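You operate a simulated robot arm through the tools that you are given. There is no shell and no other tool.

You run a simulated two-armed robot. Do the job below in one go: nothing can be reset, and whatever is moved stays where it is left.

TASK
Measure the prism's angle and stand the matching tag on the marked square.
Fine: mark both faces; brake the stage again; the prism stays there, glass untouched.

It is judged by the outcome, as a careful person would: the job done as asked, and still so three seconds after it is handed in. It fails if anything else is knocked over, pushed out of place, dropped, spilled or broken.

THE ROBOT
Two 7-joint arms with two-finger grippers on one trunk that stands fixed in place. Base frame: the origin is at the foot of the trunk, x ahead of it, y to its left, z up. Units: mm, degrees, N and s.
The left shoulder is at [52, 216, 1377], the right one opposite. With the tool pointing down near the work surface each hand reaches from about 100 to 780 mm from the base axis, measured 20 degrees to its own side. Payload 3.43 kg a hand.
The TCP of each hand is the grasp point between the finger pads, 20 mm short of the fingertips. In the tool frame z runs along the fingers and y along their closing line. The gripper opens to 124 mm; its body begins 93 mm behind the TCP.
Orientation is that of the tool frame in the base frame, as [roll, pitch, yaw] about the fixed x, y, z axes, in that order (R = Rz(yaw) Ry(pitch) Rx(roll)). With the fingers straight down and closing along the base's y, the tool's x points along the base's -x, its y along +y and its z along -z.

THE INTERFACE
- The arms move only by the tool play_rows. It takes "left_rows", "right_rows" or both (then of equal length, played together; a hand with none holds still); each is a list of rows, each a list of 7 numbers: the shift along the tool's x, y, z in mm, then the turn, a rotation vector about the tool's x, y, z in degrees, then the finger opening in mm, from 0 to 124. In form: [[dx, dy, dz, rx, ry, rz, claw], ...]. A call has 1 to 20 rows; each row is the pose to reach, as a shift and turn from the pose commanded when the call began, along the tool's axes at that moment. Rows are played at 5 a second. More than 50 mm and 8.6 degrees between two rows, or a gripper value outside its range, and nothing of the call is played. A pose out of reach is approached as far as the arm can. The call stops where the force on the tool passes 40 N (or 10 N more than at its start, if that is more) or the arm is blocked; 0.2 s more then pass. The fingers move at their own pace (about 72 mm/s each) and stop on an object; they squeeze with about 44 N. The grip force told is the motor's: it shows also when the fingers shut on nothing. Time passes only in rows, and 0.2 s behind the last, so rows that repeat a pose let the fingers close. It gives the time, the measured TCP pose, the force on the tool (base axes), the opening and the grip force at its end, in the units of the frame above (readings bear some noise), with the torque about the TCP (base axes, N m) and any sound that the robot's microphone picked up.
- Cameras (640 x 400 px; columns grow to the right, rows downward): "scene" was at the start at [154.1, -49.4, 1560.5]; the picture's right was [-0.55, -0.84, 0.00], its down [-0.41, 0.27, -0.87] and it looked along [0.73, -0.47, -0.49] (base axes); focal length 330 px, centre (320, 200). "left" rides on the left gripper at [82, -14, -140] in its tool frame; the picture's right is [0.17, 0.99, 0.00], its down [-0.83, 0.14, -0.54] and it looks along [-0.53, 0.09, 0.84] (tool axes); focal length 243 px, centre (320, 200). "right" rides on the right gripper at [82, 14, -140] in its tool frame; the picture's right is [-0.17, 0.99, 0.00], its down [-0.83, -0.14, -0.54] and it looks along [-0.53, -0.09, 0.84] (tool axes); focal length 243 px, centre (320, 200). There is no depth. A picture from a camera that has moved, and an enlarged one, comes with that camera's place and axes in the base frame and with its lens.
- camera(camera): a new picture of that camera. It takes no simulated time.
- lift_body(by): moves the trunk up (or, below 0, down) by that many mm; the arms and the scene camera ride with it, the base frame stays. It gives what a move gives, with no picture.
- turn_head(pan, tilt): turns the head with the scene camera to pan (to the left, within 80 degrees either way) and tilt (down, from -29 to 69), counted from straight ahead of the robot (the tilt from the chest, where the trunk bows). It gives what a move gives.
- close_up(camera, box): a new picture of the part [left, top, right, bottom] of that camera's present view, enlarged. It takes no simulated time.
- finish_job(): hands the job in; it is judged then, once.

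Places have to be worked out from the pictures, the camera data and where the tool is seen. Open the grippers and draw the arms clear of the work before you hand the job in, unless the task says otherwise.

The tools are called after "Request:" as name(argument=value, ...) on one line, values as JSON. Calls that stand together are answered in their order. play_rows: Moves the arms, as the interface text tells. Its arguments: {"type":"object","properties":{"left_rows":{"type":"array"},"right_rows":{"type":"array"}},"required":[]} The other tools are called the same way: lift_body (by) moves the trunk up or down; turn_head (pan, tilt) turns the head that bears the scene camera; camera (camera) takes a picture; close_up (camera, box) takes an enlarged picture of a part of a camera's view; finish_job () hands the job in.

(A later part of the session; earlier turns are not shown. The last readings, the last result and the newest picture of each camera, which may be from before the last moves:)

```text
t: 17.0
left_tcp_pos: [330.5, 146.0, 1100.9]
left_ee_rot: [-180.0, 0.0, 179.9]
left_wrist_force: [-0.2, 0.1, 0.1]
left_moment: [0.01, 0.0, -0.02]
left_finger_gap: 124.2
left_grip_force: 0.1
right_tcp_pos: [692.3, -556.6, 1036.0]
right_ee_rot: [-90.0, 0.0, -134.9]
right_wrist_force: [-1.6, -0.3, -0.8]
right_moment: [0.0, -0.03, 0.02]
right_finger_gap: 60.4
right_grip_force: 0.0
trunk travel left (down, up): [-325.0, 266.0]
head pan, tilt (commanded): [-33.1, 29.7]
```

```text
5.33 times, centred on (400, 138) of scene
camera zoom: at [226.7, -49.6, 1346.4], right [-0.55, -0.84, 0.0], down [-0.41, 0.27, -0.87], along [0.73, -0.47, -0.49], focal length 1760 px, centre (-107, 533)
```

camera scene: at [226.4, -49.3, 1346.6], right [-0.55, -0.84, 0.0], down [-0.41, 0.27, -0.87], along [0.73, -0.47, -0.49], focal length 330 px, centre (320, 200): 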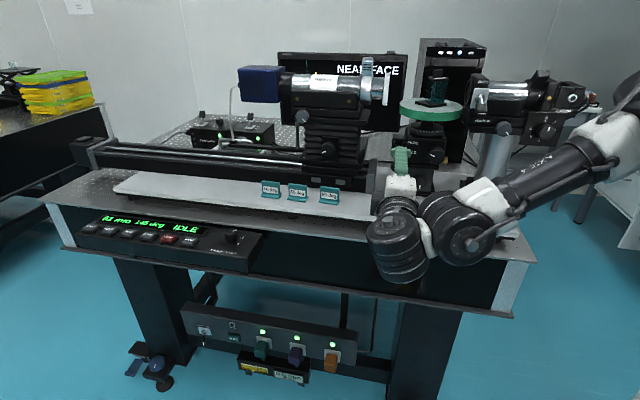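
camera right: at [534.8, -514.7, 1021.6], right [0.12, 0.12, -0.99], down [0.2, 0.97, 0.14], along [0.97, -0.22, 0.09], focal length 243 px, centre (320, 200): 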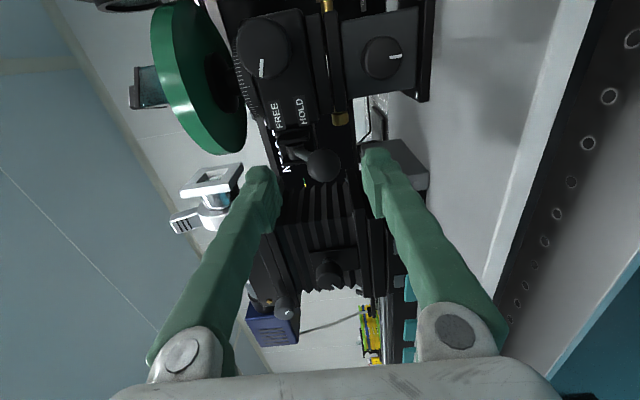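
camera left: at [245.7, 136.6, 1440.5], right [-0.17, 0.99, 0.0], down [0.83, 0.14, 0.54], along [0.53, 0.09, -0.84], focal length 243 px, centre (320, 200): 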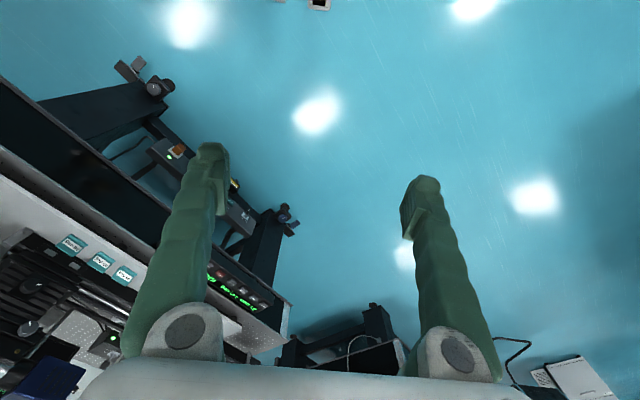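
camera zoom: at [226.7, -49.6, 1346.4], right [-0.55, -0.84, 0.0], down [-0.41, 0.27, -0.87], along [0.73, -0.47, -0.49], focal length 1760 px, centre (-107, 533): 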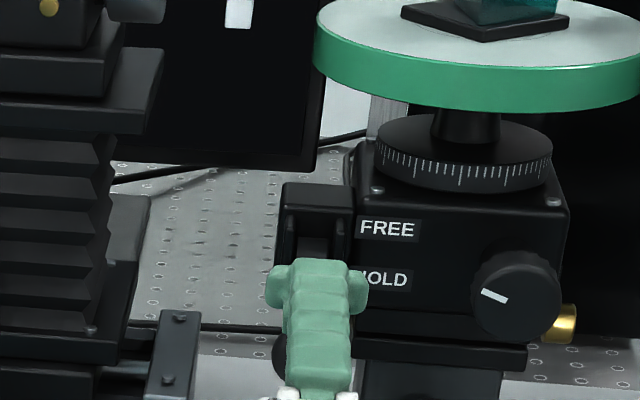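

The ball lies midway between the fingertips, 40 mm ahead, as computed. I advance 40 mm and then lift in small steps so that the lower finger carries the ball up.

Request:
play_rows(right_rows=[[0, 0, 15, 0, 0, 0, 60], [0, 0, 30, 0, 0, 0, 60], [0, 0, 40, 0, 0, 0, 60], [0, -6, 40, 0, 0, 0, 60], [0, -12, 40, 0, 0, 0, 60], [0, -18, 40, 0, 0, 0, 60], [0, -24, 40, 0, 0, 0, 60], [0, -30, 40, 0, 0, 0, 60]])

Request:
camera(camera="right")

Request:
close_up(camera="scene", box=[340, 100, 460, 175])

```text
t: 18.8
left_tcp_pos: [331.7, 146.1, 1100.9]
left_ee_rot: [-180.0, 0.0, 180.0]
left_wrist_force: [-0.5, 0.5, 0.4]
left_moment: [0.01, -0.01, 0.02]
left_finger_gap: 124.1
left_grip_force: 0.1
right_tcp_pos: [721.2, -584.8, 1066.0]
right_ee_rot: [-89.9, 0.0, -135.0]
right_wrist_force: [-0.3, -0.6, -0.9]
right_moment: [0.0, 0.0, -0.01]
right_finger_gap: 60.6
right_grip_force: 0.9
trunk travel left (down, up): [-325.0, 266.0]
head pan, tilt (commanded): [-33.1, 29.7]
```

```text
taken
camera right: at [563.4, -543.5, 1051.6], right [0.12, 0.12, -0.99], down [0.21, 0.97, 0.14], along [0.97, -0.22, 0.09], focal length 243 px, centre (320, 200)
```

right: 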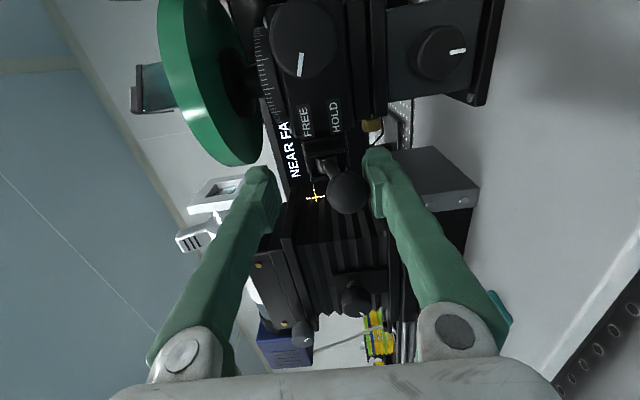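

```text
5.33 times, centred on (400, 138) of scene
camera zoom: at [226.8, -49.5, 1346.4], right [-0.55, -0.84, 0.0], down [-0.41, 0.27, -0.87], along [0.73, -0.47, -0.49], focal length 1760 px, centre (-107, 533)
```

zoom: 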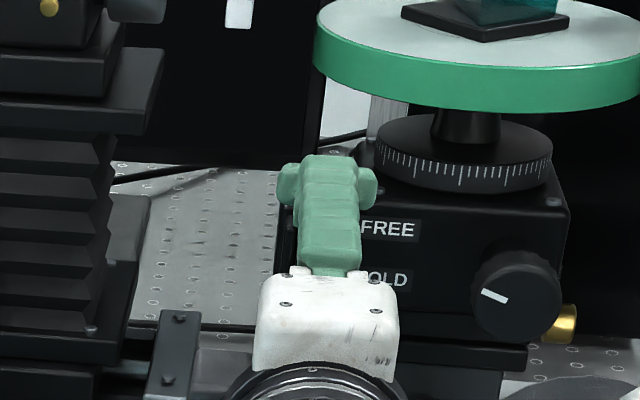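

The ball rests on the lower finger and has begun to rise with almost no force. I continue lifting.

Request:
play_rows(right_rows=[[0, -7, 0, 0, 0, 0, 60], [0, -14, 0, 0, 0, 0, 60], [0, -21, 0, 0, 0, 0, 60], [0, -28, 0, 0, 0, 0, 60], [0, -34, 0, 0, 0, 0, 60]])

Request:
camera(camera="right")

Request:
camera(camera="scene")

```text
t: 20.0
left_tcp_pos: [329.5, 146.0, 1101.1]
left_ee_rot: [179.9, 0.0, 180.0]
left_wrist_force: [0.1, 0.3, -0.2]
left_moment: [0.01, -0.02, -0.03]
left_finger_gap: 123.9
left_grip_force: 0.1
right_tcp_pos: [719.4, -584.2, 1099.7]
right_ee_rot: [-90.0, 0.0, -134.9]
right_wrist_force: [0.7, 0.4, 0.7]
right_moment: [-0.03, -0.01, 0.01]
right_finger_gap: 60.0
right_grip_force: 0.2
trunk travel left (down, up): [-325.0, 266.0]
head pan, tilt (commanded): [-33.1, 29.7]
```

```text
taken
camera right: at [562.5, -542.6, 1085.7], right [0.12, 0.12, -0.99], down [0.2, 0.97, 0.14], along [0.97, -0.22, 0.09], focal length 243 px, centre (320, 200)
```

right: 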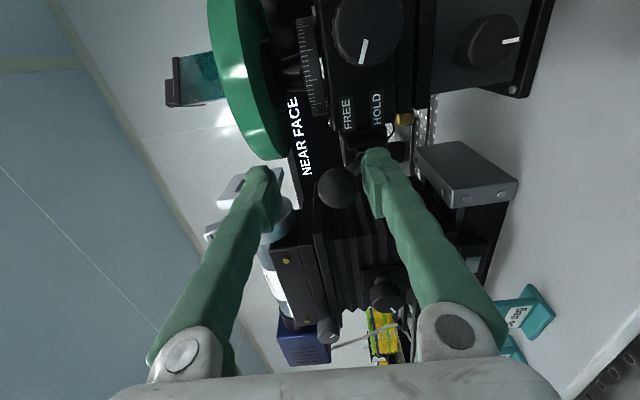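

```text
taken
camera scene: at [226.6, -49.4, 1346.5], right [-0.55, -0.84, 0.0], down [-0.41, 0.27, -0.87], along [0.73, -0.47, -0.49], focal length 330 px, centre (320, 200)
```

scene: 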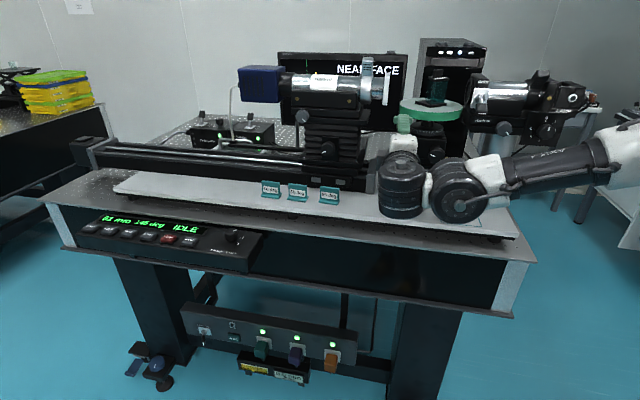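

The ball now stands at z≈1087, mirrored above the pivot, just clear of the finger, so the lever has gone over to FREE. I back straight out and look.

Request:
play_rows(right_rows=[[0, -2, -20, 0, 0, 0, 60], [0, -2, -45, 0, 0, 0, 60], [0, -2, -75, 0, 0, 0, 60], [0, -2, -105, 0, 0, 0, 60]])

Request:
close_up(camera="right", box=[230, 40, 430, 165])

Request:
close_up(camera="right", box=[170, 0, 330, 100])

Request:
close_up(camera="scene", box=[340, 60, 500, 160])

```text
t: 21.0
left_tcp_pos: [330.2, 146.4, 1100.2]
left_ee_rot: [-180.0, -0.1, 180.0]
left_wrist_force: [0.1, -0.2, -0.6]
left_moment: [-0.01, 0.02, 0.03]
left_finger_gap: 124.2
left_grip_force: 0.0
right_tcp_pos: [644.3, -509.9, 1101.1]
right_ee_rot: [-89.9, 0.1, -135.0]
right_wrist_force: [0.3, 0.1, -0.5]
right_moment: [-0.02, -0.02, 0.0]
right_finger_gap: 60.0
right_grip_force: 0.1
trunk travel left (down, up): [-325.0, 266.0]
head pan, tilt (commanded): [-33.1, 29.7]
```

```text
3.20 times, centred on (330, 102) of right
camera zoom: at [487.8, -467.8, 1087.1], right [0.12, 0.12, -0.99], down [0.21, 0.97, 0.14], along [0.97, -0.22, 0.09], focal length 776 px, centre (288, 512)
```

zoom: 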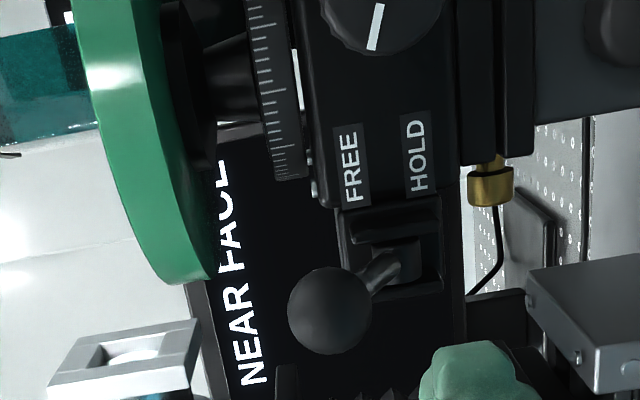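

```text
4.00 times, centred on (250, 50) of right
camera zoom: at [487.8, -467.8, 1087.1], right [0.12, 0.12, -0.99], down [0.21, 0.97, 0.14], along [0.97, -0.22, 0.09], focal length 970 px, centre (600, 800)
```

zoom: 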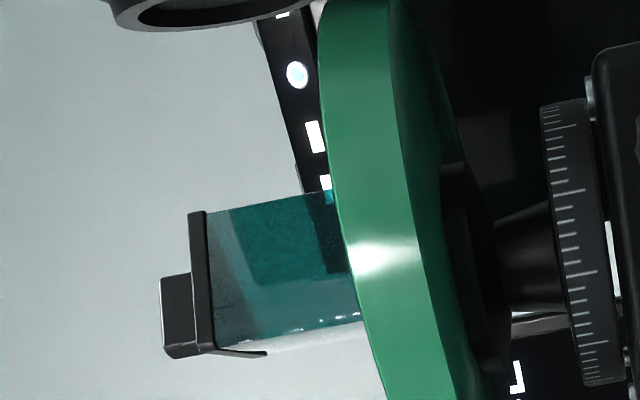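

```text
4.00 times, centred on (420, 110) of scene
camera zoom: at [226.6, -48.7, 1346.5], right [-0.55, -0.84, 0.0], down [-0.41, 0.27, -0.87], along [0.73, -0.47, -0.49], focal length 1320 px, centre (-80, 560)
```

zoom: 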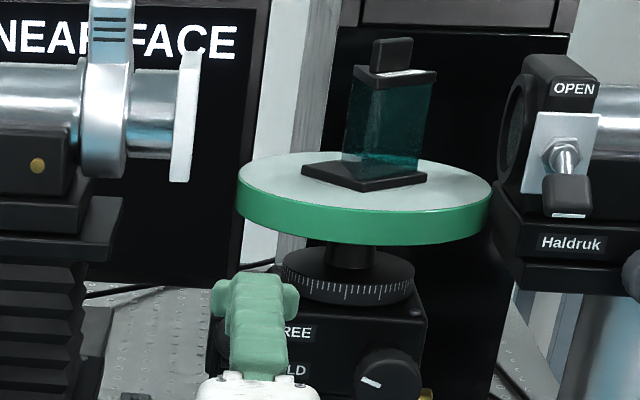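

The lever is at FREE. For the disc rim I raise the trunk by 80, which suits the wrist and lets me see more of the monitor. Then I will line up with the rim at u≈30, keeping short of it.

Request:
lift_body(by=80)

Request:
camera(camera="scene")

```text
t: 22.2
left_tcp_pos: [329.2, 146.7, 1179.9]
left_ee_rot: [-180.0, 0.0, -180.0]
left_wrist_force: [-0.5, -1.1, 0.3]
left_moment: [0.01, 0.03, -0.01]
left_finger_gap: 123.9
left_grip_force: 0.0
right_tcp_pos: [643.9, -510.0, 1180.7]
right_ee_rot: [-90.0, 0.1, -134.9]
right_wrist_force: [0.3, 0.0, 0.5]
right_moment: [0.02, 0.02, -0.03]
right_finger_gap: 59.8
right_grip_force: 0.0
trunk travel left (down, up): [-405.0, 186.0]
head pan, tilt (commanded): [-33.1, 29.7]
```

```text
taken
camera scene: at [208.0, -49.5, 1425.2], right [-0.55, -0.84, 0.0], down [-0.41, 0.27, -0.87], along [0.73, -0.47, -0.5], focal length 330 px, centre (320, 200)
```

scene: 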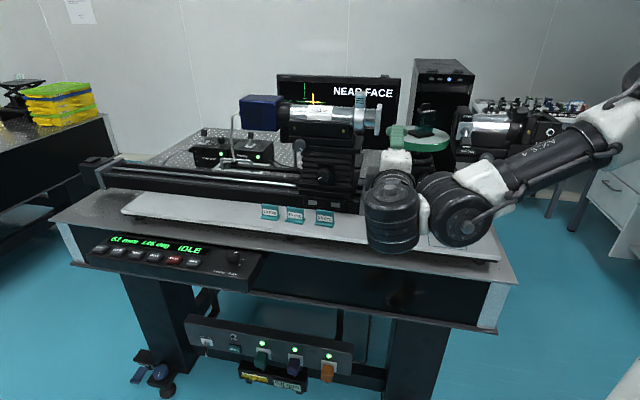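

The hand is in place to shift across. I move it to u≈30, d≈880, z≈1146, with the tips still about 50 mm short of the rim.

Request:
play_rows(right_rows=[[16, 9, 12, 0, 0, 0, 60], [33, 18, 25, 0, 0, 0, 60], [49, 27, 45, 0, 0, 0, 60], [65, 35, 64, 0, 0, 0, 60]])

Request:
camera(camera="right")

Request:
close_up(camera="right", box=[200, 0, 440, 150])

Request:
close_up(camera="right", box=[220, 110, 460, 260])

Request:
camera(camera="scene")

```text
t: 23.2
left_tcp_pos: [330.5, 146.1, 1179.0]
left_ee_rot: [-180.0, 0.0, -180.0]
left_wrist_force: [-0.1, 0.2, -0.2]
left_moment: [0.03, 0.0, 0.02]
left_finger_gap: 124.0
left_grip_force: 0.1
right_tcp_pos: [644.2, -603.6, 1146.4]
right_ee_rot: [-90.0, 0.0, -134.8]
right_wrist_force: [0.3, 0.1, -0.1]
right_moment: [0.0, 0.03, 0.03]
right_finger_gap: 60.2
right_grip_force: 0.1
trunk travel left (down, up): [-405.0, 186.0]
head pan, tilt (commanded): [-33.1, 29.7]
```

```text
taken
camera right: at [487.5, -561.9, 1132.2], right [0.12, 0.12, -0.99], down [0.2, 0.97, 0.14], along [0.97, -0.22, 0.09], focal length 243 px, centre (320, 200)
```

right: 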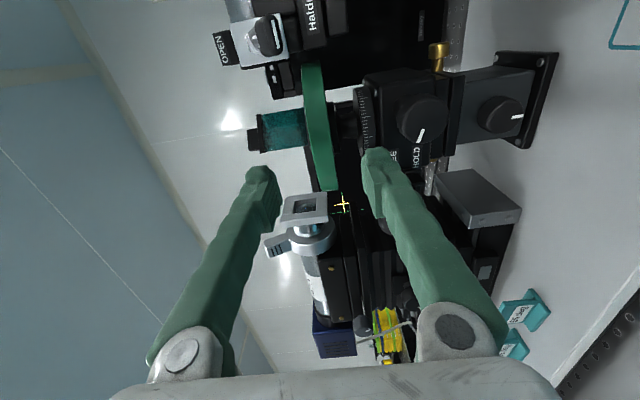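

```text
2.67 times, centred on (320, 75) of right
camera zoom: at [487.5, -561.9, 1132.2], right [0.12, 0.12, -0.99], down [0.2, 0.97, 0.14], along [0.97, -0.22, 0.09], focal length 647 px, centre (320, 533)
```

zoom: 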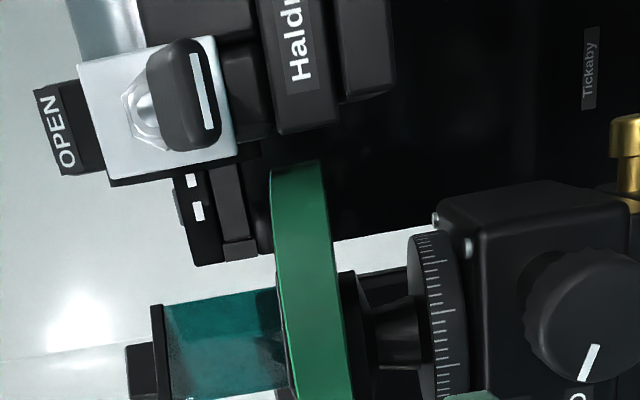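

```text
2.67 times, centred on (340, 185) of right
camera zoom: at [487.5, -561.9, 1132.2], right [0.12, 0.12, -0.99], down [0.2, 0.97, 0.14], along [0.97, -0.22, 0.09], focal length 647 px, centre (267, 240)
```

zoom: 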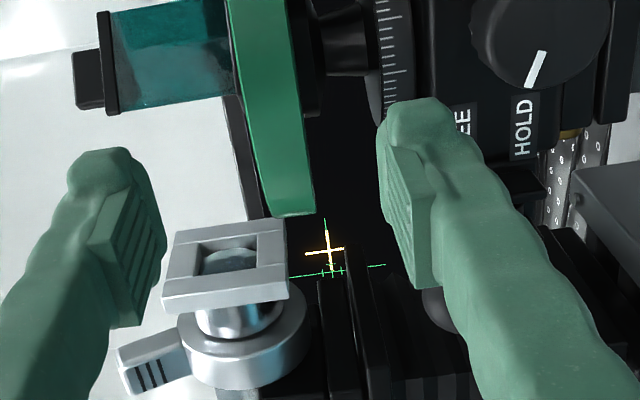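

```text
taken
camera scene: at [207.4, -50.0, 1425.3], right [-0.55, -0.84, 0.0], down [-0.41, 0.27, -0.87], along [0.73, -0.47, -0.49], focal length 330 px, centre (320, 200)
```

scene: 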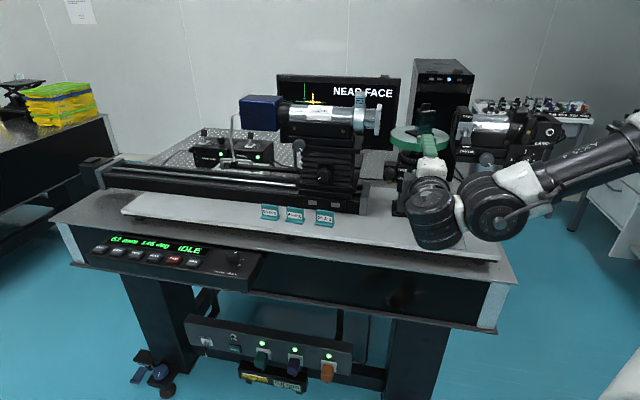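

The monitor's cross is visible to the right hand's camera through the gap, which is very useful. I compute the disc mid-plane at z≈1145, the axis at d≈1032, u≈33, and the near rim at d≈959. I narrow the fingers to 46 and advance 50 mm.

Request:
play_rows(right_rows=[[0, 0, 0, 0, 0, 0, 46], [0, 1, 15, 0, 0, 0, 46], [-2, 1, 30, 0, 0, 0, 46], [-3, 1, 42, 0, 0, 0, 46], [-3, 1, 50, 0, 0, 0, 46]])

Request:
camera(camera="right")

Request:
close_up(camera="scene", box=[370, 90, 490, 165])

```text
t: 24.4
left_tcp_pos: [331.0, 146.1, 1179.9]
left_ee_rot: [180.0, 0.0, -180.0]
left_wrist_force: [0.0, 0.7, 0.5]
left_moment: [0.02, -0.02, 0.02]
left_finger_gap: 123.9
left_grip_force: 0.0
right_tcp_pos: [682.4, -635.9, 1145.8]
right_ee_rot: [-89.9, 0.0, -134.9]
right_wrist_force: [0.5, 0.7, 0.6]
right_moment: [0.02, 0.03, -0.01]
right_finger_gap: 45.8
right_grip_force: 0.0
trunk travel left (down, up): [-405.0, 186.0]
head pan, tilt (commanded): [-33.1, 29.7]
```

```text
taken
camera right: at [525.0, -594.3, 1132.2], right [0.12, 0.12, -0.99], down [0.21, 0.97, 0.14], along [0.97, -0.22, 0.09], focal length 243 px, centre (320, 200)
```

right: 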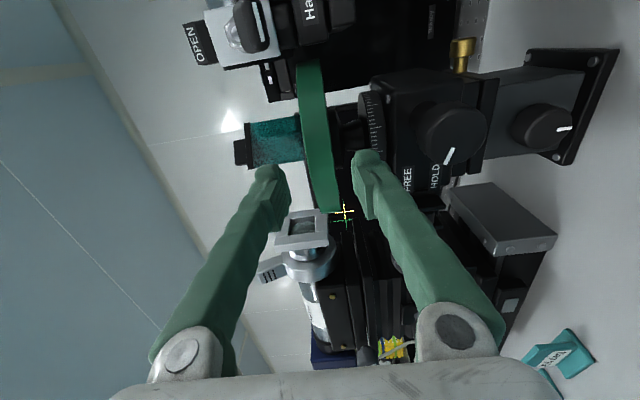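

```text
5.33 times, centred on (430, 128) of scene
camera zoom: at [207.8, -49.5, 1425.2], right [-0.55, -0.84, 0.0], down [-0.41, 0.27, -0.87], along [0.73, -0.47, -0.49], focal length 1760 px, centre (-267, 587)
```

zoom: 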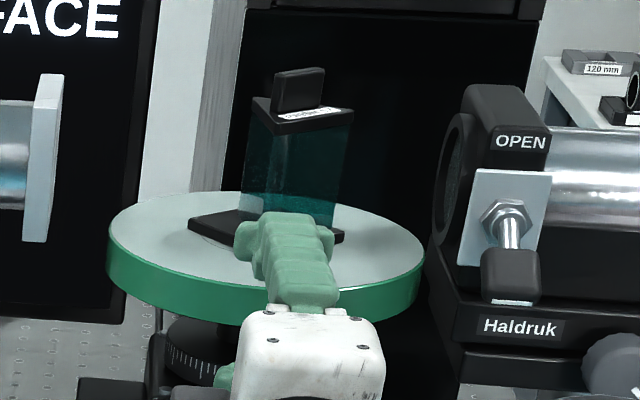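

The fingertips are about 7 mm short of the rim, straddling its height. The prism's base reaches about 40 mm from the axis, so I advance 23 mm (tips about 16 mm inside the rim) and close gently onto the disc.

Request:
play_rows(right_rows=[[0, 0, 8, 0, 0, 0, 46], [0, 0, 16, 0, 0, 0, 46], [0, 0, 23, 0, 0, 0, 46], [0, 0, 23, 0, 0, 0, 46]])

Request:
camera(camera="right")

Request:
close_up(camera="scene", box=[370, 90, 490, 165])

Request:
close_up(camera="right", box=[230, 100, 430, 225])

```text
t: 25.4
left_tcp_pos: [330.3, 145.8, 1180.3]
left_ee_rot: [180.0, 0.0, 180.0]
left_wrist_force: [-0.2, 0.4, 0.1]
left_moment: [-0.06, 0.01, 0.01]
left_finger_gap: 123.9
left_grip_force: 0.0
right_tcp_pos: [698.4, -651.9, 1144.5]
right_ee_rot: [-90.0, 0.0, -135.0]
right_wrist_force: [0.0, 1.2, -0.3]
right_moment: [0.01, -0.01, -0.03]
right_finger_gap: 46.1
right_grip_force: 0.0
trunk travel left (down, up): [-405.0, 186.0]
head pan, tilt (commanded): [-33.1, 29.7]
```

```text
taken
camera right: at [541.7, -609.8, 1132.3], right [0.12, 0.12, -0.99], down [0.21, 0.97, 0.14], along [0.97, -0.22, 0.09], focal length 243 px, centre (320, 200)
```

right: 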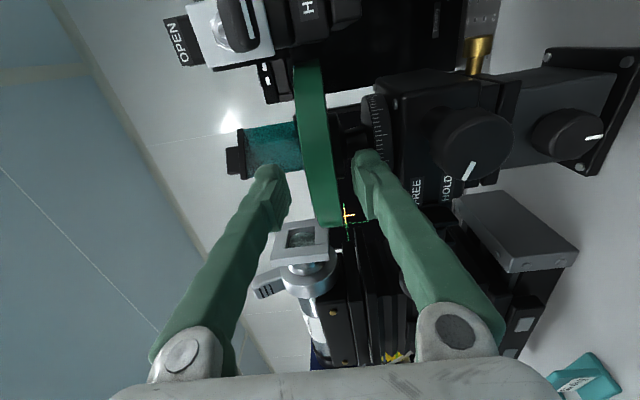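

```text
5.33 times, centred on (430, 128) of scene
camera zoom: at [207.6, -49.4, 1425.3], right [-0.55, -0.84, 0.0], down [-0.41, 0.27, -0.87], along [0.73, -0.47, -0.49], focal length 1760 px, centre (-267, 587)
```

zoom: 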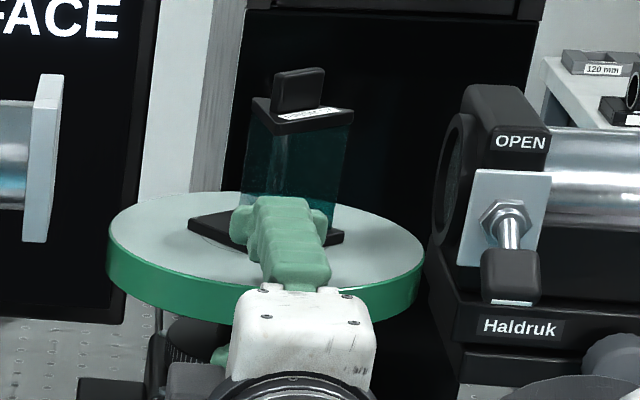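

```text
3.20 times, centred on (330, 162) of right
camera zoom: at [541.7, -609.8, 1132.3], right [0.12, 0.12, -0.99], down [0.21, 0.97, 0.14], along [0.97, -0.22, 0.09], focal length 776 px, centre (288, 320)
```

zoom: 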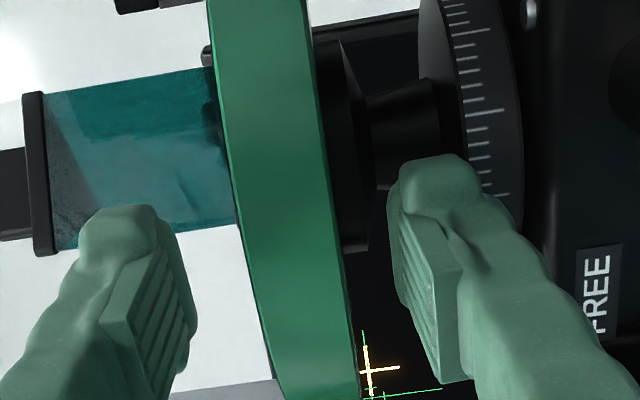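

The disc sits centred between the pads. I close on the rim.

Request:
play_rows(right_rows=[[0, 0, 0, 0, 0, 0, 34], [0, 0, 0, 0, 0, 0, 26], [0, 0, 0, 0, 0, 0, 20], [0, 0, 0, 0, 0, 0, 16]])

Request:
close_up(camera="right", box=[230, 120, 430, 245])

Request:
close_up(camera="scene", box=[80, 225, 260, 290])

```text
t: 26.4
left_tcp_pos: [331.0, 145.5, 1179.3]
left_ee_rot: [180.0, 0.0, -180.0]
left_wrist_force: [0.3, 0.0, 0.1]
left_moment: [0.01, -0.01, -0.01]
left_finger_gap: 124.0
left_grip_force: 0.1
right_tcp_pos: [698.9, -651.6, 1143.4]
right_ee_rot: [-90.1, -0.2, -134.8]
right_wrist_force: [-1.0, 2.0, -8.9]
right_moment: [0.09, 0.02, -0.02]
right_finger_gap: 19.1
right_grip_force: 39.0
trunk travel left (down, up): [-405.0, 186.0]
head pan, tilt (commanded): [-33.1, 29.7]
```

```text
3.20 times, centred on (330, 182) of right
camera zoom: at [542.1, -610.3, 1130.6], right [0.11, 0.12, -0.99], down [0.2, 0.97, 0.14], along [0.97, -0.22, 0.09], focal length 776 px, centre (288, 256)
```

zoom: 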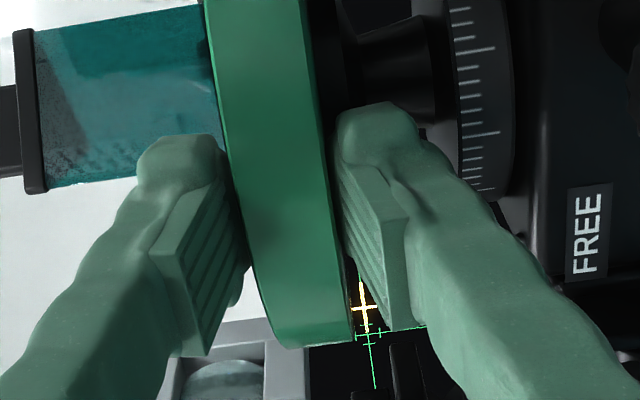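

```text
3.56 times, centred on (170, 258) of scene
camera zoom: at [208.6, -50.1, 1425.0], right [-0.55, -0.84, 0.0], down [-0.42, 0.27, -0.87], along [0.73, -0.47, -0.5], focal length 1173 px, centre (853, -4)
```

zoom: 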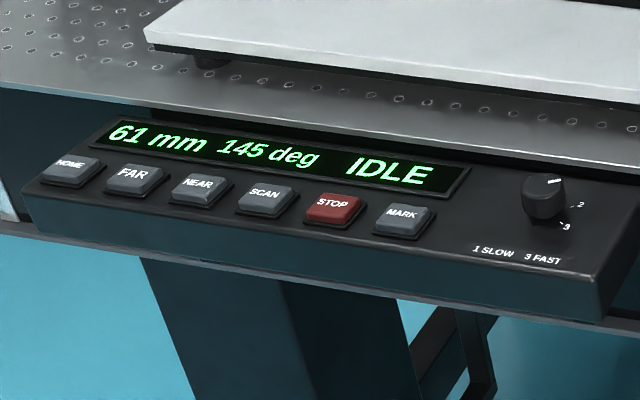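

The rim is held (19 mm thick, 39 N), and the cross and reticle are visible beside the lower finger. I turn the stage a trial +3° (counter-clockwise from above) about its axis and read the effect.

Request:
play_rows(right_rows=[[1.3, 1, 0, 0, -1, 0, 16], [2.7, 1, 0, 0, -2, 0, 16], [4.0, 1, 0.1, 0, -3, 0, 16], [4.0, 1, 0.1, 0, -3, 0, 16]])

Request:
close_up(camera="right", box=[230, 140, 430, 265])

Request:
close_up(camera="scene", box=[80, 225, 260, 290])

Request:
close_up(camera="scene", box=[260, 60, 480, 180])

```text
t: 27.4
left_tcp_pos: [330.8, 144.3, 1180.5]
left_ee_rot: [-179.9, 0.0, 180.0]
left_wrist_force: [-0.4, 0.5, -0.7]
left_moment: [-0.02, -0.01, 0.02]
left_finger_gap: 124.0
left_grip_force: 0.1
right_tcp_pos: [696.6, -655.2, 1143.7]
right_ee_rot: [-89.9, 0.0, -131.9]
right_wrist_force: [1.3, 2.0, -7.8]
right_moment: [0.02, 0.1, 0.12]
right_finger_gap: 18.8
right_grip_force: 44.9
trunk travel left (down, up): [-405.0, 186.0]
head pan, tilt (commanded): [-33.1, 29.7]
```

```text
3.20 times, centred on (330, 202) of right
camera zoom: at [537.5, -621.5, 1130.1], right [0.11, 0.12, -0.99], down [0.15, 0.98, 0.14], along [0.98, -0.17, 0.09], focal length 776 px, centre (288, 192)
```

zoom: 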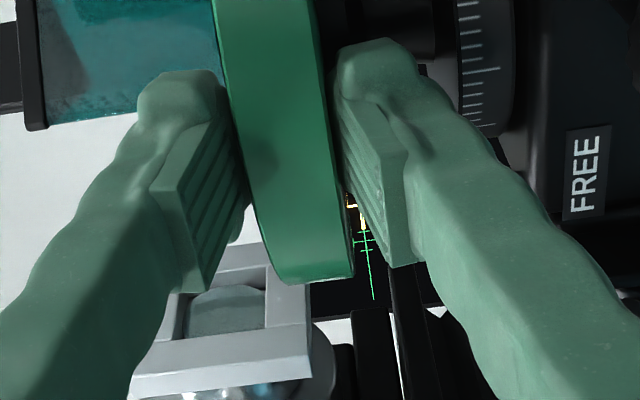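

```text
3.56 times, centred on (170, 258) of scene
camera zoom: at [208.6, -49.9, 1425.1], right [-0.55, -0.84, 0.0], down [-0.42, 0.27, -0.87], along [0.73, -0.47, -0.5], focal length 1173 px, centre (853, -4)
```

zoom: 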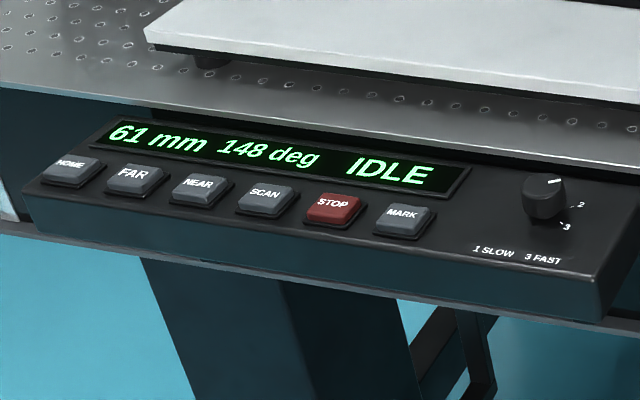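

```text
2.91 times, centred on (370, 120) of scene
camera zoom: at [208.6, -49.9, 1425.1], right [-0.55, -0.84, 0.0], down [-0.42, 0.27, -0.87], along [0.73, -0.47, -0.5], focal length 960 px, centre (174, 433)
```

zoom: 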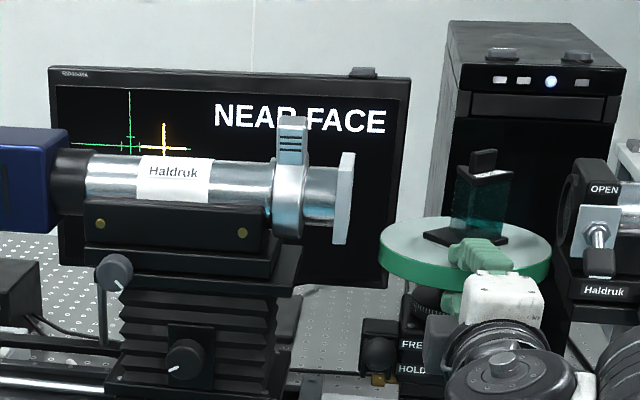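

The panel now reads 148: the stage follows the hand exactly, and counter-clockwise raises the reading and pushes the cross further right (about 3.2 px per degree in this view). I turn it back by 9° towards the reticle.

Request:
play_rows(right_rows=[[-2.0, 0, 0.0, 0, 1.5, 0, 16], [-4.0, 0, 0.1, 0, 3, 0, 16], [-6.0, 0, 0.2, 0, 4.5, 0, 16], [-8.0, 0, 0.4, 0, 6, 0, 16], [-10.1, 0, 0.7, 0, 7.5, 0, 16], [-12.0, 0, 0.9, 0, 9, 0, 16], [-12.0, 0, 0.9, 0, 9, 0, 16]])

Request:
close_up(camera="scene", box=[270, 70, 350, 120])

Request:
close_up(camera="scene", box=[80, 225, 260, 290])

Request:
camera(camera="right")

```text
t: 29.0
left_tcp_pos: [330.7, 144.5, 1180.7]
left_ee_rot: [180.0, 0.0, -179.9]
left_wrist_force: [-0.3, 0.2, 0.1]
left_moment: [-0.02, 0.0, 0.01]
left_finger_gap: 124.1
left_grip_force: 0.0
right_tcp_pos: [705.1, -645.9, 1144.3]
right_ee_rot: [-89.9, -0.1, -141.0]
right_wrist_force: [3.1, -5.5, -2.9]
right_moment: [0.0, 0.07, -0.01]
right_finger_gap: 19.0
right_grip_force: 44.6
trunk travel left (down, up): [-405.0, 186.0]
head pan, tilt (commanded): [-33.1, 29.7]
```

```text
8.00 times, centred on (310, 95) of scene
camera zoom: at [208.5, -50.5, 1425.1], right [-0.55, -0.84, 0.0], down [-0.42, 0.27, -0.87], along [0.73, -0.47, -0.5], focal length 2640 px, centre (400, 1040)
```

zoom: 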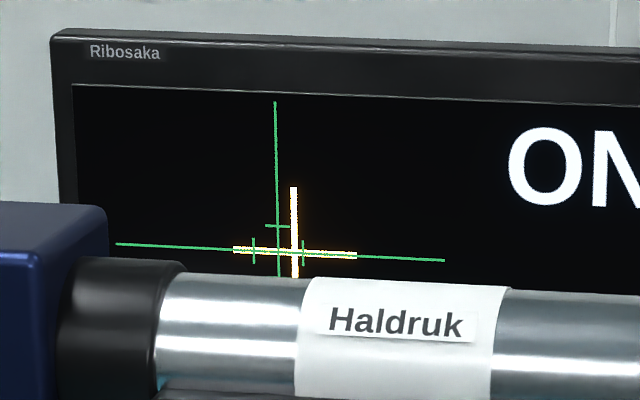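

```text
3.56 times, centred on (170, 258) of scene
camera zoom: at [208.5, -50.5, 1425.1], right [-0.55, -0.84, 0.0], down [-0.42, 0.27, -0.87], along [0.73, -0.47, -0.5], focal length 1173 px, centre (853, -4)
```

zoom: 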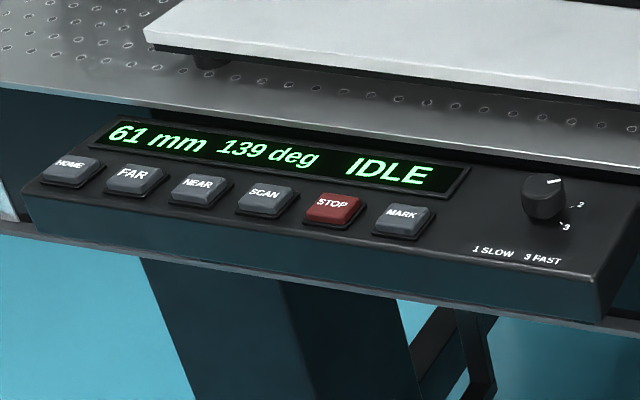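

```text
taken
camera right: at [553.3, -588.6, 1130.1], right [0.13, 0.1, -0.99], down [0.31, 0.94, 0.14], along [0.94, -0.32, 0.09], focal length 243 px, centre (320, 200)
```

right: 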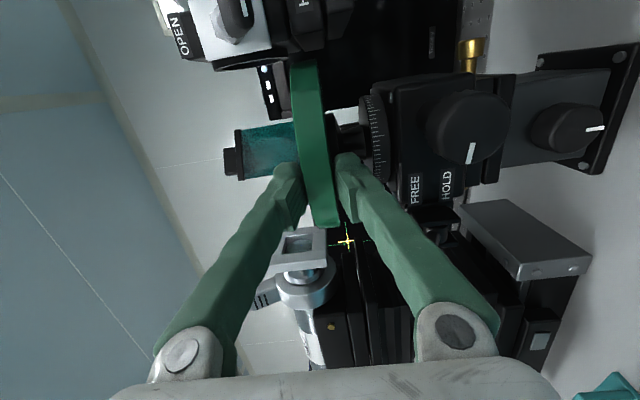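

The monitor has changed to a text beginning "ON", and the cross is inside the reticle ticks, about 1.9° from the centre. I turn that remainder.

Request:
play_rows(right_rows=[[-1.3, 0, 0.0, 0, 0.95, 0, 16], [-2.6, 0, 0.05, 0, 1.9, 0, 16], [-2.6, 0, 0.05, 0, 1.9, 0, 16], [-2.6, 0, 0.05, 0, 1.9, 0, 16]])

Request:
close_up(camera="scene", box=[270, 70, 430, 170])

Request:
close_up(camera="scene", box=[270, 70, 350, 120])

Request:
close_up(camera="scene", box=[80, 225, 260, 290])

```text
t: 30.0
left_tcp_pos: [331.7, 146.2, 1180.8]
left_ee_rot: [179.9, -0.1, -179.9]
left_wrist_force: [0.1, 0.7, -0.3]
left_moment: [-0.01, 0.0, 0.02]
left_finger_gap: 124.0
left_grip_force: 0.0
right_tcp_pos: [706.0, -645.5, 1144.1]
right_ee_rot: [-90.0, 0.0, -142.9]
right_wrist_force: [6.9, -7.8, 2.2]
right_moment: [-0.02, 0.03, 0.02]
right_finger_gap: 19.1
right_grip_force: 45.2
trunk travel left (down, up): [-405.0, 186.0]
head pan, tilt (commanded): [-33.1, 29.7]
```

```text
4.00 times, centred on (350, 120) of scene
camera zoom: at [208.6, -50.5, 1425.1], right [-0.55, -0.84, 0.0], down [-0.42, 0.27, -0.87], along [0.73, -0.47, -0.5], focal length 1320 px, centre (200, 520)
```

zoom: 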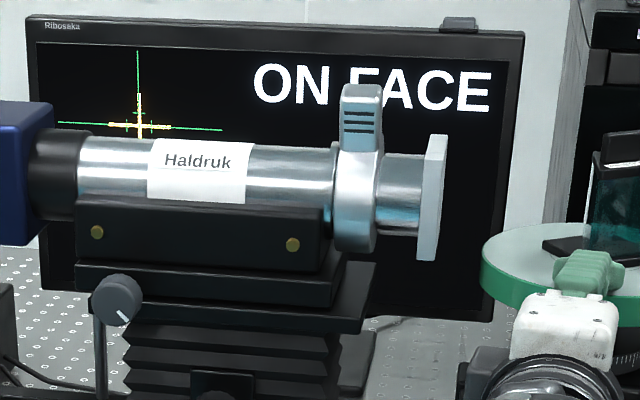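

```text
8.00 times, centred on (310, 95) of scene
camera zoom: at [208.6, -50.5, 1425.1], right [-0.55, -0.84, 0.0], down [-0.42, 0.27, -0.87], along [0.73, -0.47, -0.5], focal length 2640 px, centre (400, 1040)
```

zoom: 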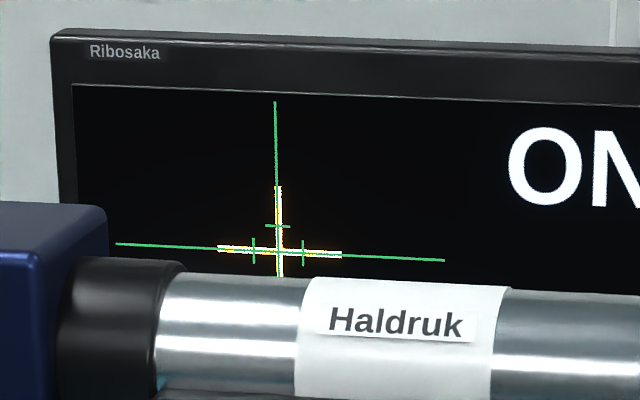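

```text
3.56 times, centred on (170, 258) of scene
camera zoom: at [208.6, -50.5, 1425.1], right [-0.55, -0.84, 0.0], down [-0.42, 0.27, -0.87], along [0.73, -0.47, -0.5], focal length 1173 px, centre (853, -4)
```

zoom: 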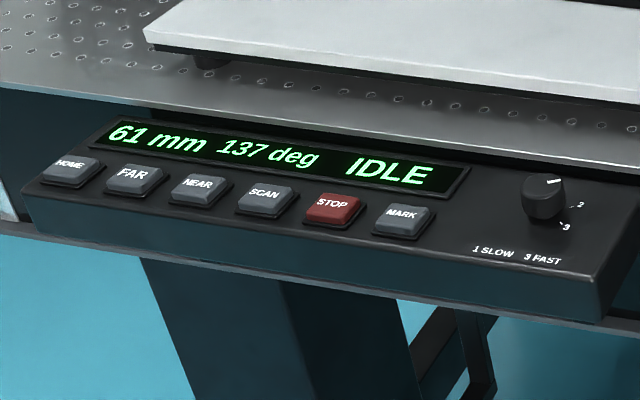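

"ON FACE" with the cross on the reticle at 137 deg. I release the rim, back straight out, and check that the stage stays.

Request:
play_rows(right_rows=[[0, 0, 0, 0, 0, 0, 26], [0, 0, 0, 0, 0, 0, 40], [0, 0, 0, 0, 0, 0, 46], [0, 0, -10, 0, 0, 0, 46], [0, 0, -30, 0, 0, 0, 46], [0, 0, -60, 0, 0, 0, 46], [0, 0, -90, 0, 0, 0, 46]])

Request:
close_up(camera="scene", box=[270, 70, 350, 120])

Request:
close_up(camera="scene", box=[80, 225, 260, 290])

Request:
close_up(camera="scene", box=[370, 80, 490, 155])

Request:
camera(camera="left")

```text
t: 31.6
left_tcp_pos: [329.6, 146.6, 1179.1]
left_ee_rot: [180.0, 0.1, -180.0]
left_wrist_force: [-0.6, -0.1, -0.2]
left_moment: [-0.01, 0.03, 0.01]
left_finger_gap: 123.6
left_grip_force: 0.0
right_tcp_pos: [649.7, -571.8, 1144.1]
right_ee_rot: [-89.9, 0.0, -142.8]
right_wrist_force: [-0.5, 0.7, -0.2]
right_moment: [-0.03, 0.04, 0.0]
right_finger_gap: 46.0
right_grip_force: 0.0
trunk travel left (down, up): [-405.0, 186.0]
head pan, tilt (commanded): [-33.1, 29.7]
```

```text
8.00 times, centred on (310, 95) of scene
camera zoom: at [207.5, -48.8, 1425.3], right [-0.55, -0.84, 0.0], down [-0.41, 0.27, -0.87], along [0.73, -0.47, -0.49], focal length 2640 px, centre (400, 1040)
```

zoom: 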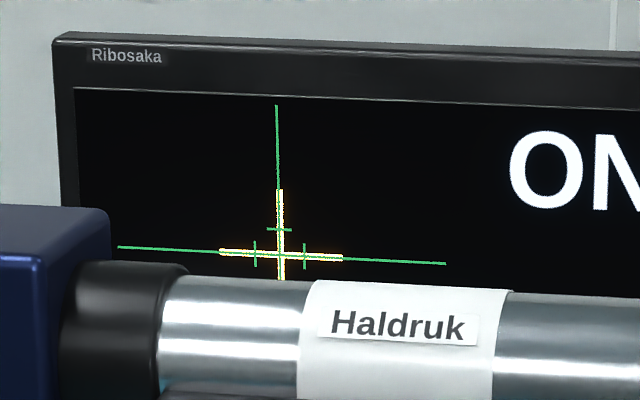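

```text
3.56 times, centred on (170, 258) of scene
camera zoom: at [207.5, -48.8, 1425.3], right [-0.55, -0.84, 0.0], down [-0.41, 0.27, -0.87], along [0.73, -0.47, -0.49], focal length 1173 px, centre (853, -4)
```

zoom: 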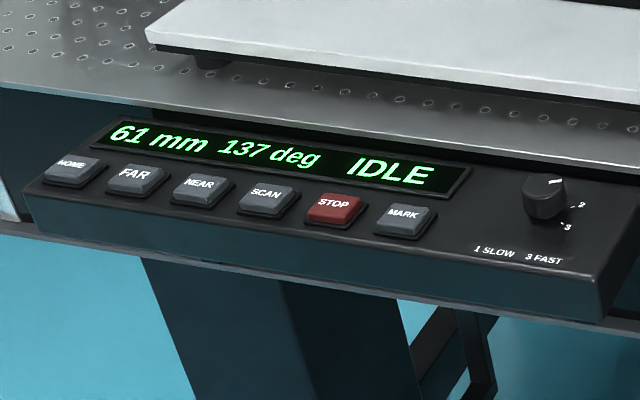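

```text
5.33 times, centred on (430, 118) of scene
camera zoom: at [207.5, -48.8, 1425.3], right [-0.55, -0.84, 0.0], down [-0.41, 0.27, -0.87], along [0.73, -0.47, -0.49], focal length 1760 px, centre (-267, 640)
```

zoom: 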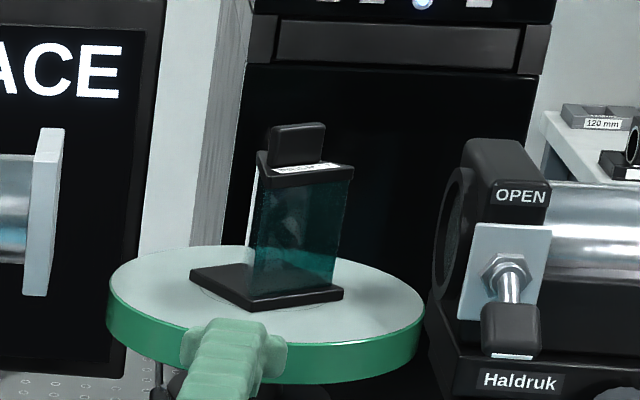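

```text
taken
camera left: at [248.3, 133.1, 1320.0], right [-0.17, 0.99, 0.0], down [0.83, 0.14, 0.54], along [0.53, 0.09, -0.84], focal length 243 px, centre (320, 200)
```

left: 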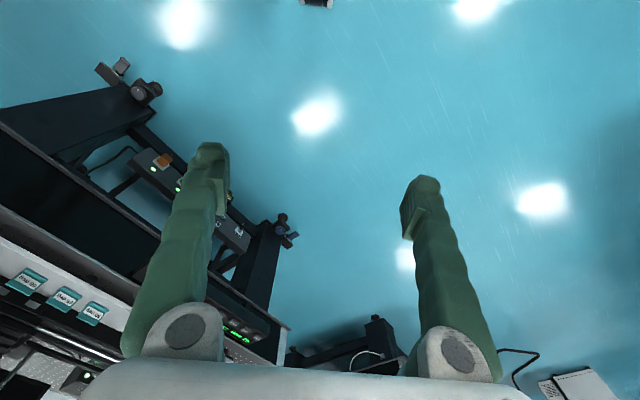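

The stage holds at 137 with "ON FACE". I'll press MARK with the left hand (estimated near (872,-128,917)). First I turn the left hand to point forward and down with closed fingers, still well in front of the bench, and raise the right hand out of the way.

Request:
play_rows(left_rows=[[-21, -10, 7, 0.9, -2.9, 2.2, 100], [-41, -19, 13, 1.8, -5.8, 4.4, 80], [-62, -29, 20, 2.8, -8.7, 6.6, 60], [-83, -39, 27, 3.7, -11.6, 8.9, 40], [-103, -49, 33, 4.6, -14.5, 11.1, 20], [-124, -58, 40, 5.5, -17.4, 13.3, 0], [-145, -68, 47, 6.4, -20.3, 15.5, 0], [-165, -78, 53, 7.3, -23.3, 17.7, 0], [-186, -88, 60, 8.3, -26.2, 19.9, 0], [-207, -97, 67, 9.2, -29.1, 22.1, 0], [-227, -107, 73, 10.1, -32.0, 24.3, 0], [-248, -117, 80, 11.0, -34.9, 26.6, 0], [-269, -127, 87, 11.9, -37.8, 28.8, 0], [-289, -136, 93, 12.8, -40.7, 31.0, 0], [-310, -146, 100, 13.75, -43.6, 33.2, 0]], right_rows=[[0, -7, 0, 0, 0, 0, 46], [0, -14, 0, 0, 0, 0, 46], [0, -21, 0, 0, 0, 0, 46], [0, -28, 0, 0, 0, 0, 46], [0, -35, 0, 0, 0, 0, 46], [0, -42, 0, 0, 0, 0, 46], [0, -49, 0, 0, 0, 0, 46], [0, -56, 0, 0, 0, 0, 46], [0, -63, 0, 0, 0, 0, 46], [0, -70, 0, 0, 0, 0, 46], [0, -75, 0, 0, 0, 0, 46], [0, -80, 0, 0, 0, 0, 46], [0, -85, 0, 0, 0, 0, 46], [0, -90, 0, 0, 0, 0, 46], [0, -95, 0, 0, 0, 0, 46]])

Request:
camera(camera="left")

Request:
camera(camera="scene")

```text
t: 34.7
left_tcp_pos: [612.1, -13.5, 1062.2]
left_ee_rot: [-160.8, 48.3, 173.1]
left_wrist_force: [-0.9, 0.5, 0.0]
left_moment: [-0.03, -0.02, -0.04]
left_finger_gap: 0.0
left_grip_force: 34.3
left hand out of reach, approached as far as the arm can: row 7, 8, 9, 10, 11, 12, 13, 14, 15
right_tcp_pos: [648.5, -569.1, 1239.9]
right_ee_rot: [-89.8, 0.1, -142.7]
right_wrist_force: [0.5, 1.0, -0.3]
right_moment: [0.01, 0.06, 0.02]
right_finger_gap: 45.8
right_grip_force: 0.1
trunk travel left (down, up): [-405.0, 186.0]
head pan, tilt (commanded): [-33.1, 29.7]
stopped in row 15 (left hand): the arm was blocked; the commanded pose is now the measured one
```

```text
taken
camera left: at [460.3, 38.5, 1092.2], right [0.24, 0.91, -0.34], down [0.24, 0.28, 0.93], along [0.94, -0.31, -0.15], focal length 243 px, centre (320, 200)
```

left: 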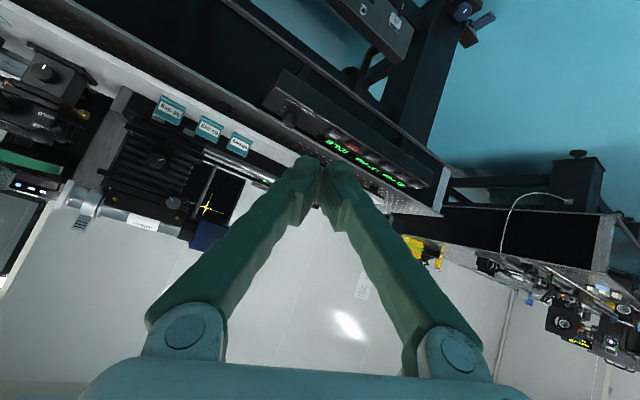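

```text
taken
camera scene: at [205.5, -45.5, 1425.8], right [-0.55, -0.84, 0.0], down [-0.41, 0.27, -0.87], along [0.73, -0.47, -0.49], focal length 330 px, centre (320, 200)
```

scene: 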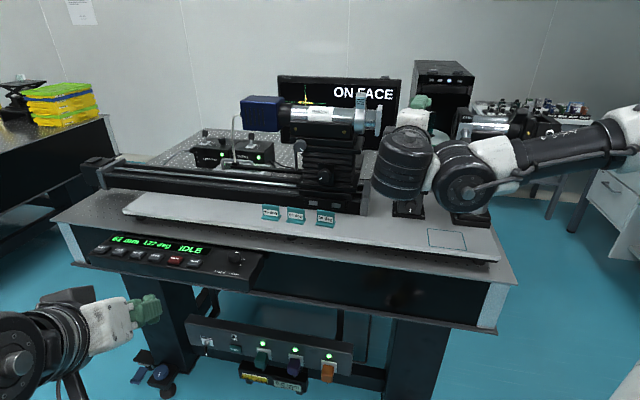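

The left wrist reached its limit slightly before the full pose, but the pointing direction (0.66,-0.41,-0.63) suits pressing a button. I look closely at the panel from both cameras to locate MARK.

Request:
close_up(camera="left", box=[250, 60, 450, 185])

Request:
close_up(camera="scene", box=[120, 220, 280, 320])

```text
3.20 times, centred on (350, 122) of left
camera zoom: at [460.3, 38.5, 1092.2], right [0.24, 0.91, -0.34], down [0.24, 0.28, 0.93], along [0.94, -0.31, -0.15], focal length 776 px, centre (224, 448)
```

zoom: 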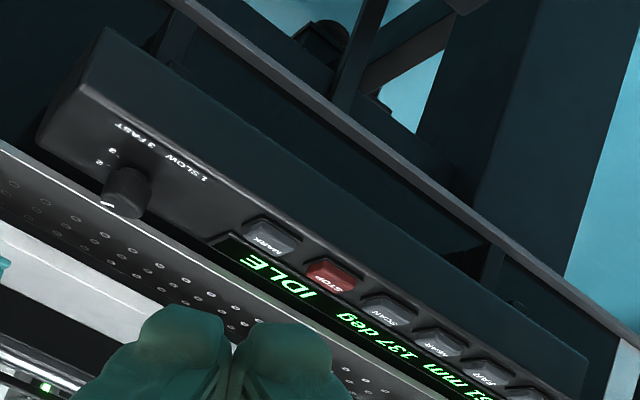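

```text
4.00 times, centred on (200, 270) of scene
camera zoom: at [205.5, -45.5, 1425.8], right [-0.55, -0.84, 0.0], down [-0.41, 0.27, -0.87], along [0.73, -0.47, -0.49], focal length 1320 px, centre (800, -80)
```

zoom: 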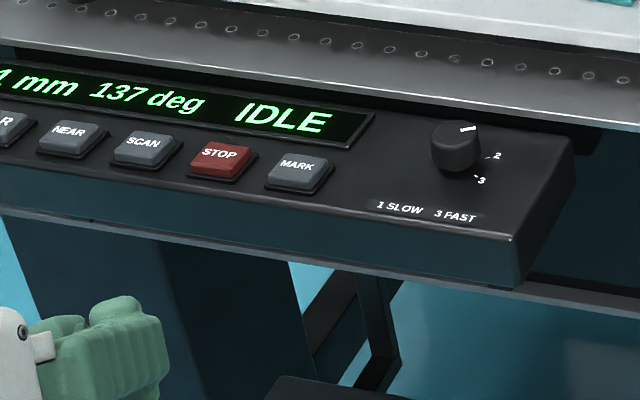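

Two rays agree on MARK at about (929,-135,867), on the sloped panel in front of the bench. I lower the trunk by 180 to bring it into the left arm's range; both hands ride down through free space.

Request:
lift_body(by=-180)

Request:
camera(camera="left")

Request:
camera(camera="scene")

```text
t: 36.7
left_tcp_pos: [613.8, -17.6, 809.7]
left_ee_rot: [-159.7, 39.6, 173.8]
left_wrist_force: [-0.1, 0.1, -0.4]
left_moment: [-0.03, -0.01, -0.04]
left_finger_gap: 0.2
left_grip_force: 33.9
right_tcp_pos: [650.8, -573.0, 1057.9]
right_ee_rot: [-90.0, 0.0, -142.9]
right_wrist_force: [-0.1, -0.7, 1.1]
right_moment: [0.0, 0.02, 0.02]
right_finger_gap: 46.2
right_grip_force: 0.0
trunk travel left (down, up): [-225.0, 366.0]
head pan, tilt (commanded): [-33.1, 29.7]
```

```text
taken
camera left: at [467.4, 34.8, 862.2], right [0.19, 0.91, -0.37], down [0.38, 0.28, 0.88], along [0.91, -0.31, -0.29], focal length 243 px, centre (320, 200)
```

left: 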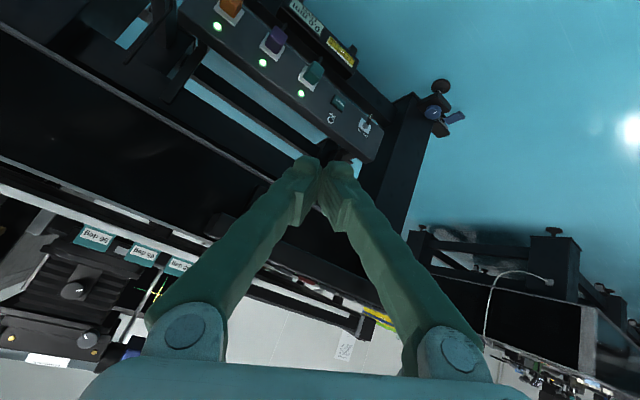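

```text
taken
camera scene: at [255.8, -49.3, 1242.6], right [-0.55, -0.84, 0.0], down [-0.41, 0.27, -0.87], along [0.73, -0.47, -0.49], focal length 330 px, centre (320, 200)
```

scene: 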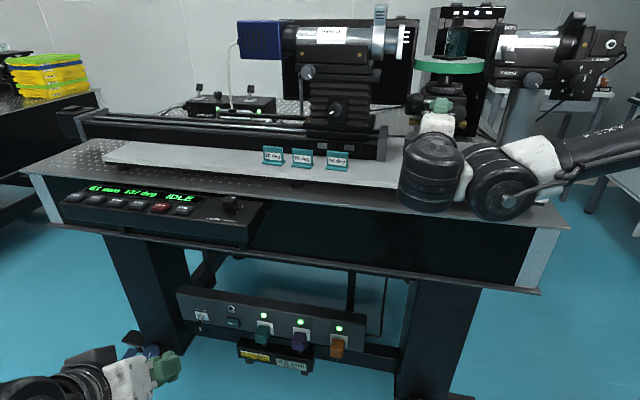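

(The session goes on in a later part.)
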